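You operate a simulated robot arm through the tools that you are given. There is no shell and no other tool. Be economical: measure what you need, move in short steps, check, and stop when the job is done.

Carry out the task below with a simulated robot arm. There is one attempt and no reset: what you move stays moved.

TASK
Put the orange open tin from the top of the grey bench on the brown disc and the purple open tin in the orange tub.
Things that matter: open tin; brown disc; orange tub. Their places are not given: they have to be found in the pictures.

It is judged by the outcome, as a careful person would: the job done as asked, and still so three seconds after it is handed in. It fails if anything else is knocked over, pushed out of place, dropped, spilled or broken.

THE ROBOT
A 6-joint arm with a two-finger parallel gripper, fixed in place. Base frame: the origin is at the foot of the arm, x ahead of it, y to its left, z up; the work surface is at about z = 0. Lengths are in m, angles in rad, forces in N, time in s.
With the tool pointing down near the work surface it reaches from about 0.14 to 0.58 m from the base axis. Its first joint turns from -1.152 to 1.152 rad. Payload 2.1 kg.
Tool frame: the origin (TCP) lies between the finger pads and is the grasp point; the fingertips stand 0.03 m ahead of it; z points along the fingers, y is the line along which they close. The gripper opens to 0.094 m. The fingers are 0.028 m wide and 0.01 m thick; the gripper's body (0.05 by 0.096 m) begins 0.055 m behind the TCP.
Orientation is that of the tool frame in the base frame, as a unit quaternion [w, x, y, z]. With the fingers straight down and closing along the base's y, the tool's x points along the base's -x, its y along +y and its z along -z.

THE INTERFACE
- The arm moves only by the tool apply_moves. Its argument "targets" is a list of rows, each an object of numbers (a shift or turn left out is 0, a gripper value left out holds the last): "dx", "dy", "dz": the shift along the tool's x, y, z in m; "twist": the turn about the tool's z in rad. In form: [{"dx": .., "dy": .., "dz": .., "twist": ..}, ...]. A call has 1 to 8 rows; each row shifts and turns the commanded pose from where the row before left it, along the tool's axes as they then stand. "hand" is the opening, from 0 (shut) to 1 (fully open), set as the call begins (left out, the last holds). A row lasts 0.2 s, in which the tool goes at most 0.05 m and 0.15 rad; a call with a longer step from one row to the next is refused whole, and so is a gripper value outside its range. A pose out of reach is approached as far as the arm can. The call stops where the force on the tool passes 40 N (or 10 N more than at its start, if that is more) or the arm is blocked; 0.2 s more then pass. The fingers move at their own pace (about 0.072 m/s each) and stop on an object; they squeeze with about 38 N. The grip force told is the motor's: it shows also when the fingers shut on nothing. Time passes only in rows, and 0.2 s behind the last, so rows that do not move let the fingers close. It gives the time, the measured TCP pose, the force on the tool (base axes), the opening and the grip force at its end, in the units of the frame above (readings bear some noise).
- Cameras (640 x 400 px; columns grow to the right, rows downward): "scene" is fixed at [0.0325, -0.3541, 0.4981]; the picture's right is [0.94, -0.35, 0.00], its down [-0.15, -0.41, -0.90] and it looks along [0.32, 0.84, -0.44] (base axes); focal length 370 px, centre (320, 200). "wrist" rides on the gripper at [-0.037, 0, -0.058] in the tool frame; the picture's right is [0.00, -1.00, 0.00], its down [0.97, 0.00, -0.24] and it looks along [0.24, 0.00, 0.97] (tool axes); focal length 218 px, centre (320, 200).
- grab_frame(camera): a new picture of that camera. No time passes.
- point_at(camera, pixels): for up to 12 pixels [column, row] of the newest picture of that camera ("zoom" is the newest enlarged one), the place [x, y, z] in the base frame of the surface seen there, good to about 0.002 m. No time passes.
- enlarge(camera, box): a new picture of the part [left, top, right, bottom] of that camera's present view, enlarged. No time passes.
- finish_job(): hands the job in; it is judged then, once.

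Work in short steps. Measure before you move; look again where a grasp or a placing could have gone wrong, and mend it. You have 60 turns and 20 pictures in all, the two below and enlarged ones among them. Open the gripper and draw the arm clear of the work before you hand the job in, unless the task says otherwise; then end with one line.

The tools are called after "Emit:" by a JSON object that holds its "method" and its "body". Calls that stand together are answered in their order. apply_moves: Moves the arm, as the interface text tells. Its arguments: {"type":"object","properties":{"targets":{"type":"array"},"hand":{"type":"number"}},"required":["targets"]} The other tools are called the same way: grab_frame (camera) takes a picture; point_at (camera, pixels) gives the place of the surface under pixels of a picture; enlarge (camera, box) takes an enlarged picture of a part of a camera's view; finish_job () hands the job in.

At the start:

```text
clock: 0.0
ee_pos: [0.2413, 0.2281, 0.2857]
tcp_rot: [0.0, 0.0, 1.0, 0.001]
contact_force: [0.0, -0.6, -0.1]
width: 0.094
finger_force: 0.1
```

scene: 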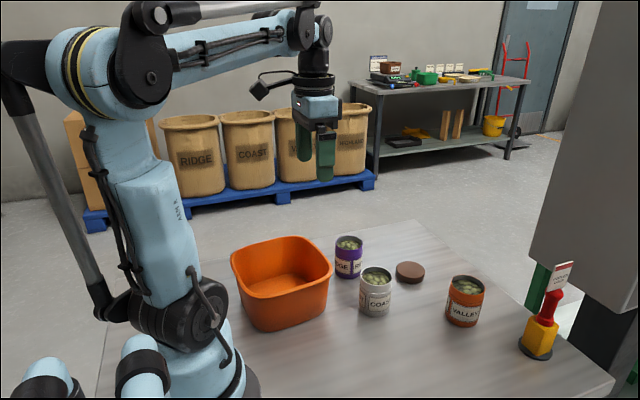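
wrist: 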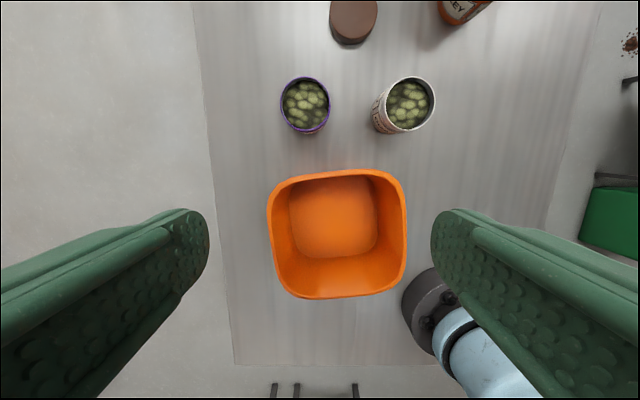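

The scene shows the purple tin near (348,257), white tin (375,290), brown disc (410,271), orange tin (465,300) and tub (282,280). I'll measure them.

Emit:
{"method": "point_at", "body": {"camera": "scene", "pixels": [[349, 244], [348, 275], [376, 275], [375, 313], [410, 267], [396, 271], [424, 271], [467, 285], [462, 323], [449, 290], [484, 293], [285, 285]]}}

Emit:
{"method": "point_at", "body": {"camera": "wrist", "pixels": [[305, 105], [281, 104], [329, 107], [408, 104], [354, 15], [335, 230], [270, 230], [405, 230], [335, 172], [335, 295], [305, 78], [434, 104]]}}

Emit:
{"method": "enlarge", "body": {"camera": "scene", "box": [220, 210, 540, 370]}}

```text
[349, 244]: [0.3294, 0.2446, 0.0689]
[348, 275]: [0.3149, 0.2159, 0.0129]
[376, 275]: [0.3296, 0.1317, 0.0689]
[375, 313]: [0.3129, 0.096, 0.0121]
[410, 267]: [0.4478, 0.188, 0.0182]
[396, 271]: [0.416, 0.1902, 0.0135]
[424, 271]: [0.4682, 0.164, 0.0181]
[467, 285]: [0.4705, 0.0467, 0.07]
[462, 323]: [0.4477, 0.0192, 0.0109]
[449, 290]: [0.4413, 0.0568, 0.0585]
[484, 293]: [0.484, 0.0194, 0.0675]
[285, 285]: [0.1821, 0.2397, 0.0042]
```

```text
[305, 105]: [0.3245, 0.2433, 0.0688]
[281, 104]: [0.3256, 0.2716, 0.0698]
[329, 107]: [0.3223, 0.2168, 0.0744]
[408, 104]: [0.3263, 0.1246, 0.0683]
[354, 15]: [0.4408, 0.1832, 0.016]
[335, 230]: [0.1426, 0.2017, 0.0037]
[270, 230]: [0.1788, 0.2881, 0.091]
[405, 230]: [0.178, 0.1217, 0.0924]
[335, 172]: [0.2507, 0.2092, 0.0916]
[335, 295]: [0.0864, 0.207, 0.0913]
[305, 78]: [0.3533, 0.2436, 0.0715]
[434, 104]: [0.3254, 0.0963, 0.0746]
```

```text
2.00 times, centred on (380, 290) of scene
```

zoom: 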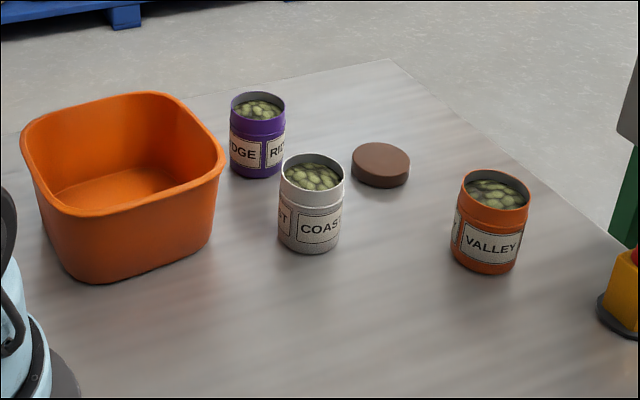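

Tins are about 0.056 across and 0.075 tall. The purple tin is at (0.325, 0.244), the orange at about (0.468, 0.040), the disc at about (0.443, 0.183), the tub at about (0.17, 0.205). I'll go above the purple tin and down first.

Emit:
{"method": "apply_moves", "body": {"hand": 1, "targets": [{"dx": -0.042, "dy": 0.008}, {"dx": -0.042, "dy": 0.008}, {"dz": 0.04}, {"dz": 0.04}, {"dz": 0.04}, {"dz": 0.02}, {}]}}

Emit:
{"method": "grab_frame", "body": {"camera": "wrist"}}

```text
clock: 1.6
ee_pos: [0.3249, 0.2427, 0.1455]
tcp_rot: [0.0, 0.0, 1.0, 0.001]
contact_force: [0.2, -0.5, 0.8]
width: 0.0939
finger_force: 0.1
```

```text
16 pictures are left
```

wrist: 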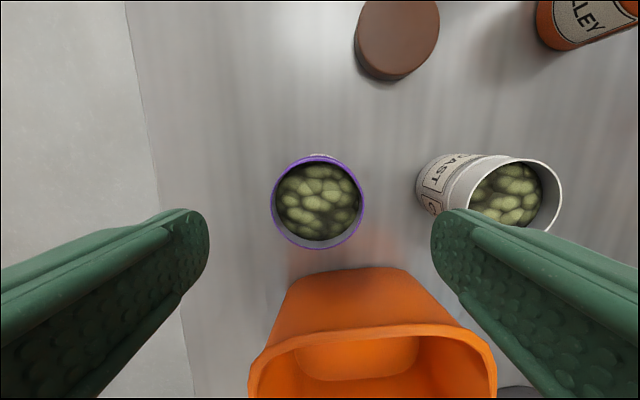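

The purple tin is centred at (318,203) between the fingers. I'll measure it, the disc and the white tin's near edge.

Emit:
{"method": "point_at", "body": {"camera": "wrist", "pixels": [[273, 200], [362, 200], [318, 160], [318, 247], [360, 30], [438, 30], [398, 2], [398, 65], [420, 190], [365, 10], [318, 205]]}}

```text
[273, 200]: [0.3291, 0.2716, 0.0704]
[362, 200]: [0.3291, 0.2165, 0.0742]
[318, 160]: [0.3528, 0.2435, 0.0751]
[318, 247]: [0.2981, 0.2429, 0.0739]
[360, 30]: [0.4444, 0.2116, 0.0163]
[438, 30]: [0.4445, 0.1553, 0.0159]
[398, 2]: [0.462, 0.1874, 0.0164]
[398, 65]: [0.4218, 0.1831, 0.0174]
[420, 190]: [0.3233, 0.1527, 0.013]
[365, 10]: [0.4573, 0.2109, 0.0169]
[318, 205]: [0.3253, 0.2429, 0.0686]
```

The purple centre is (0.3255, 0.244). I'll descend straight to z≈0.048 and close.

Emit:
{"method": "apply_moves", "body": {"targets": [{"dz": 0.035, "dy": 0.001}, {"dz": 0.035}, {"dz": 0.027}, {}]}}

Emit:
{"method": "apply_moves", "body": {"hand": 0, "targets": [{}, {}, {}, {}]}}

```text
clock: 2.6
ee_pos: [0.3252, 0.2441, 0.048]
tcp_rot: [0.0, 0.0, 1.0, 0.001]
contact_force: [-0.2, -0.3, -0.6]
width: 0.094
finger_force: 0.1
```

```text
clock: 3.6
ee_pos: [0.3267, 0.245, 0.0495]
tcp_rot: [0.0, 0.0, 1.0, 0.001]
contact_force: [0.4, 0.4, -0.7]
width: 0.0572
finger_force: 37.9
```

Gripped at 0.057 wide. I'll lift 0.13 m and move over the tub centre.

Emit:
{"method": "apply_moves", "body": {"targets": [{"dz": -0.02}, {"dz": -0.035}, {"dz": -0.04}, {"dz": -0.035}, {}]}}

Emit:
{"method": "apply_moves", "body": {"targets": [{"dx": 0.025, "dy": -0.006}, {"dx": 0.035, "dy": -0.009}, {"dx": 0.035, "dy": -0.009}, {"dx": 0.035, "dy": -0.009}, {"dx": 0.022, "dy": -0.006}, {}]}}

Emit:
{"method": "grab_frame", "body": {"camera": "scene"}}

```text
clock: 4.8
ee_pos: [0.3245, 0.245, 0.179]
tcp_rot: [0.0, 0.0, 1.0, 0.002]
contact_force: [-0.8, -1.1, -1.2]
width: 0.0571
finger_force: 38.2
```

```text
clock: 6.2
ee_pos: [0.1738, 0.2057, 0.1794]
tcp_rot: [0.001, 0.0, 1.0, 0.0]
contact_force: [0.0, -0.8, -1.5]
width: 0.0573
finger_force: 37.9
```

```text
15 pictures are left
```

scene: 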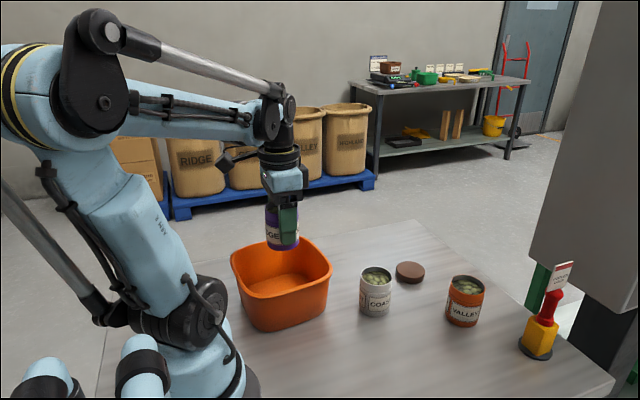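

The tin hangs upright above the tub. I'll lower it to just above the tub floor (TCP ≈ 0.055), then a little more.

Emit:
{"method": "apply_moves", "body": {"targets": [{"dz": 0.035, "dx": 0.003}, {"dz": 0.035}, {"dz": 0.035}, {"dz": 0.015}, {"dz": 0.005}, {}]}}

```text
clock: 7.6
ee_pos: [0.1702, 0.2073, 0.0529]
tcp_rot: [0.001, 0.0, 1.0, 0.001]
contact_force: [-0.7, 0.5, -1.5]
width: 0.0572
finger_force: 37.9
```

No contact yet clearly; I'll lower 2 mm more, feeling for the floor.

Emit:
{"method": "apply_moves", "body": {"targets": [{"dz": 0.001}, {"dz": 0.001}, {}]}}

```text
clock: 8.4
ee_pos: [0.1704, 0.2071, 0.0529]
tcp_rot: [0.0, 0.001, 1.0, 0.001]
contact_force: [-0.3, -0.1, 23.1]
width: 0.0572
finger_force: 38.0
```

The force shows 23 N, so the tin is on the floor. I'll ease up 1 mm, open to a moderate width (walls are near) and withdraw.

Emit:
{"method": "apply_moves", "body": {"hand": 0.8, "targets": [{"dz": -0.001}, {}, {}]}}

Emit:
{"method": "apply_moves", "body": {"targets": [{"dz": -0.02}, {"dz": -0.04}, {"dz": -0.04}, {"dz": -0.04}, {"dz": -0.04}, {}]}}

Emit:
{"method": "grab_frame", "body": {"camera": "wrist"}}

```text
clock: 9.2
ee_pos: [0.1693, 0.2065, 0.0536]
tcp_rot: [0.0, 0.0, 1.0, 0.001]
contact_force: [-0.2, 0.1, 0.1]
width: 0.0752
finger_force: 0.1
```

```text
clock: 10.6
ee_pos: [0.1726, 0.2062, 0.2327]
tcp_rot: [0.0, 0.0, 1.0, 0.001]
contact_force: [-0.7, 0.5, 0.6]
width: 0.0754
finger_force: 0.0
```

```text
14 pictures are left
```

wrist: 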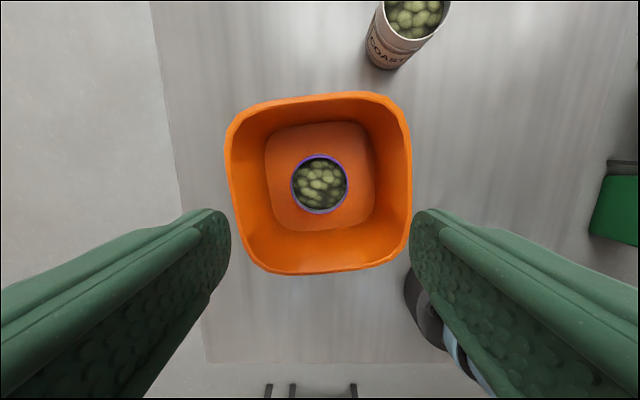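

The purple tin stands upright in the tub. Next I'll travel at z≈0.23 to above the orange tin with the gripper fully open.

Emit:
{"method": "apply_moves", "body": {"hand": 1, "targets": [{"dx": -0.037, "dy": -0.0207}, {"dx": -0.037, "dy": -0.0207}, {"dx": -0.037, "dy": -0.0207}, {"dx": -0.037, "dy": -0.0207}, {"dx": -0.037, "dy": -0.0207}, {"dx": -0.037, "dy": -0.0207}, {"dx": -0.037, "dy": -0.0207}, {"dx": -0.035, "dy": -0.0207}]}}

Emit:
{"method": "apply_moves", "body": {"targets": [{"dz": 0.04}, {"dz": 0.04}, {}]}}

Emit:
{"method": "grab_frame", "body": {"camera": "wrist"}}

```text
clock: 12.4
ee_pos: [0.4668, 0.039, 0.2322]
tcp_rot: [0.0, 0.0, 1.0, 0.001]
contact_force: [-0.3, 0.4, -0.3]
width: 0.0938
finger_force: 0.1
```

```text
clock: 13.2
ee_pos: [0.465, 0.0402, 0.1535]
tcp_rot: [0.0, 0.0, 1.0, 0.002]
contact_force: [0.4, -0.2, 0.2]
width: 0.0941
finger_force: 0.1
```

```text
13 pictures are left
```

wrist: 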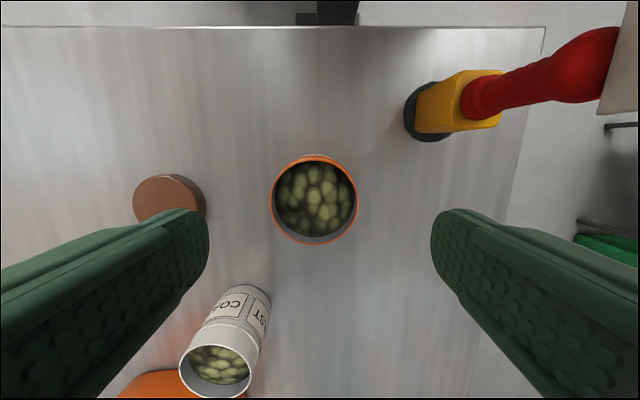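

The orange tin is centred near (314,200). I'll measure its rim and the disc's edges.

Emit:
{"method": "point_at", "body": {"camera": "wrist", "pixels": [[272, 200], [356, 200], [314, 160], [314, 242], [314, 205], [168, 178], [135, 195], [203, 195], [168, 208]]}}

```text
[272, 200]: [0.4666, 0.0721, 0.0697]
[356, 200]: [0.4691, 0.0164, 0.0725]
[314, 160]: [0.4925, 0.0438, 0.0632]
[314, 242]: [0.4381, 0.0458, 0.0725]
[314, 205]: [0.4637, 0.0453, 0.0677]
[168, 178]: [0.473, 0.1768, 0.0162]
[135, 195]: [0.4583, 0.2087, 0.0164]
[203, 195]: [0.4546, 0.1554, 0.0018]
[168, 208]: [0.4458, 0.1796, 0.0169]
```

The orange centre is about (0.466, 0.0443). I'll shift 4 mm in y, descend to 0.048 and close.

Emit:
{"method": "apply_moves", "body": {"targets": [{"dz": 0.02, "dy": 0.0042}, {"dz": 0.035}, {"dz": 0.03}, {"dz": 0.02}, {}]}}

Emit:
{"method": "apply_moves", "body": {"hand": 0, "targets": [{}, {}, {}, {}]}}

Emit:
{"method": "apply_moves", "body": {"targets": [{"dz": -0.02}, {"dz": -0.035}, {"dz": -0.035}, {"dz": -0.02}, {}]}}

Emit:
{"method": "grab_frame", "body": {"camera": "wrist"}}

```text
clock: 14.4
ee_pos: [0.4643, 0.0454, 0.0479]
tcp_rot: [0.001, 0.0, 1.0, 0.002]
contact_force: [0.0, 0.1, -0.4]
width: 0.0941
finger_force: 0.0
```

```text
clock: 15.4
ee_pos: [0.4645, 0.0438, 0.0475]
tcp_rot: [0.0, 0.0, 1.0, 0.001]
contact_force: [-0.9, -0.2, -0.1]
width: 0.0573
finger_force: 38.1
```

```text
clock: 16.6
ee_pos: [0.4644, 0.0448, 0.1569]
tcp_rot: [0.0, 0.0, 1.0, 0.0]
contact_force: [0.4, -0.2, -1.8]
width: 0.0577
finger_force: 38.0
```

```text
12 pictures are left
```

wrist: 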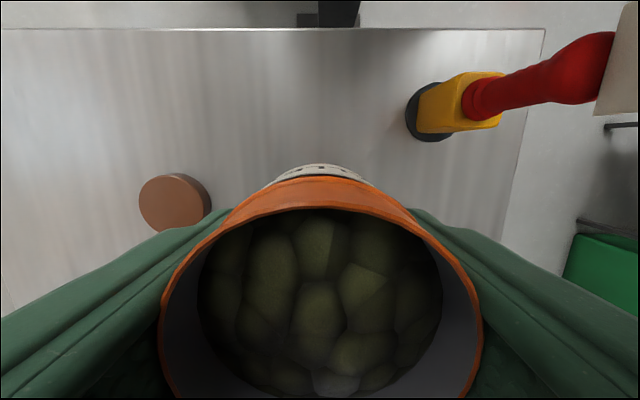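

The tin is held upright and the whole disc is visible around (172,202). I'll measure its top edges.

Emit:
{"method": "point_at", "body": {"camera": "wrist", "pixels": [[141, 203], [196, 203], [200, 203], [168, 176], [168, 231], [168, 203], [205, 203]]}}

Emit:
{"method": "enlarge", "body": {"camera": "wrist", "box": [120, 160, 240, 235]}}

```text
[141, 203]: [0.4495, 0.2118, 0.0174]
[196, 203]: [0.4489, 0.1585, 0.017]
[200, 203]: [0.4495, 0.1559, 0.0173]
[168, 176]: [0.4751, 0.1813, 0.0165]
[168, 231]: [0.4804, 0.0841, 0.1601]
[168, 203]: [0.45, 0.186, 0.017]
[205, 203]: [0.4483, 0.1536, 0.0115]
```

```text
5.33 times, centred on (180, 198) of wrist
```

zoom: 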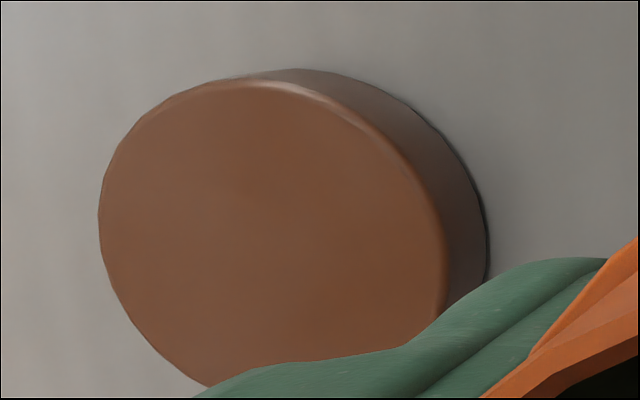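

Disc centre is about (0.445, 0.1837), top z≈0.017. I'll carry the tin there at this height.

Emit:
{"method": "apply_moves", "body": {"targets": [{"dx": 0.003, "dy": 0.019}, {"dx": 0.004, "dy": 0.03}, {"dx": 0.004, "dy": 0.03}, {"dx": 0.004, "dy": 0.03}, {"dx": 0.003, "dy": 0.02}, {"dx": 0.003, "dy": 0.01}, {}]}}

Emit:
{"method": "apply_moves", "body": {"targets": [{"dz": 0.03}, {"dz": 0.03}, {"dz": 0.015}, {}]}}

Emit:
{"method": "enlarge", "body": {"camera": "scene", "box": [330, 190, 490, 290]}}

```text
clock: 18.2
ee_pos: [0.4429, 0.1836, 0.1574]
tcp_rot: [0.0, 0.0, 1.0, 0.001]
contact_force: [0.0, -0.6, -0.9]
width: 0.0576
finger_force: 37.6
```

```text
clock: 19.2
ee_pos: [0.443, 0.1824, 0.0822]
tcp_rot: [0.001, 0.001, 1.0, 0.001]
contact_force: [0.0, 0.5, -1.8]
width: 0.0577
finger_force: 38.2
```

```text
4.00 times, centred on (410, 240) of scene
```

zoom: 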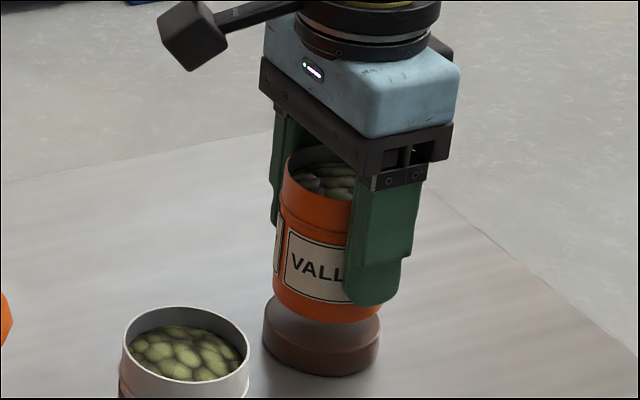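

The tin sits directly over the disc with about a 17 mm gap. I'll verify with points on tin and disc edges.

Emit:
{"method": "point_at", "body": {"camera": "zoom", "pixels": [[276, 285], [266, 335], [378, 345], [325, 313], [325, 358], [322, 340]]}}

```text
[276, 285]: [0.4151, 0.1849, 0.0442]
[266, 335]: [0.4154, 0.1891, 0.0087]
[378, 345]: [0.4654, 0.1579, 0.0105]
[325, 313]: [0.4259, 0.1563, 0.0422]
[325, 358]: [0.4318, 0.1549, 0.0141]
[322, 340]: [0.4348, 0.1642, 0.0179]
```

Alignment is within a couple of mm. I'll lower gently the remaining ~16–17 mm, feeling for contact.

Emit:
{"method": "apply_moves", "body": {"targets": [{"dz": 0.01}, {"dz": 0.004, "dx": -0.001, "dy": 0.001}, {"dz": 0.001}, {"dz": 0.001}, {}]}}

```text
clock: 20.4
ee_pos: [0.4455, 0.1836, 0.0672]
tcp_rot: [0.0, 0.0, 1.0, 0.001]
contact_force: [-1.2, 0.8, -0.8]
width: 0.0575
finger_force: 37.9
```

Emit:
{"method": "apply_moves", "body": {"targets": [{"dz": 0.001}, {}]}}

```text
clock: 21.0
ee_pos: [0.4435, 0.185, 0.067]
tcp_rot: [0.0, -0.001, 1.0, 0.001]
contact_force: [0.0, -0.3, -1.4]
width: 0.0575
finger_force: 37.9
```

No contact yet; I'll continue in 1 mm steps.

Emit:
{"method": "apply_moves", "body": {"targets": [{"dz": 0.001}, {}]}}

```text
clock: 21.6
ee_pos: [0.4448, 0.1839, 0.0646]
tcp_rot: [0.0, 0.0, 1.0, 0.0]
contact_force: [-0.8, -2.3, 10.4]
width: 0.0574
finger_force: 37.7
```

Contact at 10 N: the tin rests on the disc. I'll open, then withdraw straight up.

Emit:
{"method": "apply_moves", "body": {"hand": 0.9, "targets": [{}, {}, {}]}}

Emit:
{"method": "apply_moves", "body": {"targets": [{"dz": -0.02}, {"dz": -0.04}, {"dz": -0.04}, {"dz": -0.04}, {"dz": -0.02}, {}]}}

Emit:
{"method": "apply_moves", "body": {"targets": [{"dx": 0.04}, {"dx": 0.04}, {"dx": 0.04}, {}]}}

Emit:
{"method": "grab_frame", "body": {"camera": "scene"}}

Emit:
{"method": "grab_frame", "body": {"camera": "wrist"}}

```text
clock: 22.4
ee_pos: [0.4448, 0.1851, 0.0645]
tcp_rot: [0.0, 0.0, 1.0, 0.001]
contact_force: [0.1, -0.1, -0.9]
width: 0.0844
finger_force: 0.2
```

```text
clock: 23.8
ee_pos: [0.4415, 0.1847, 0.2236]
tcp_rot: [0.0, 0.0, 1.0, 0.001]
contact_force: [1.2, -0.7, -0.4]
width: 0.0848
finger_force: 0.1
```

```text
clock: 24.8
ee_pos: [0.3225, 0.1841, 0.2255]
tcp_rot: [0.0, 0.0, 1.0, 0.001]
contact_force: [-0.5, 1.1, -0.3]
width: 0.0847
finger_force: 0.1
```

```text
9 pictures are left
```

scene: 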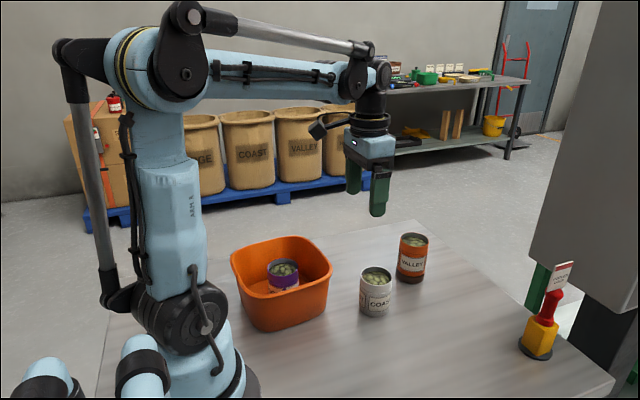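

```text
8 pictures are left
```

wrist: 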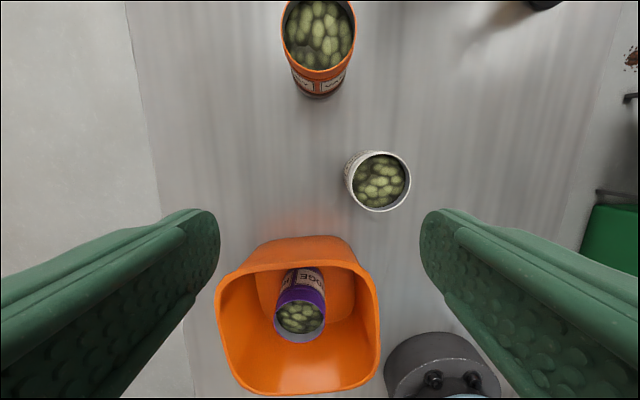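

The orange tin stands on the disc at (412,262), the purple stands in the tub, and the white tin and other items haven't moved. The gripper is open and clear, so I'm handing in.

Emit:
{"method": "finish_job", "body": {}}

```text
The job is handed in.
```

The orange tin is standing on the brown disc and the purple tin is upright in the orange tub. Nothing else was disturbed, and the job is handed in.
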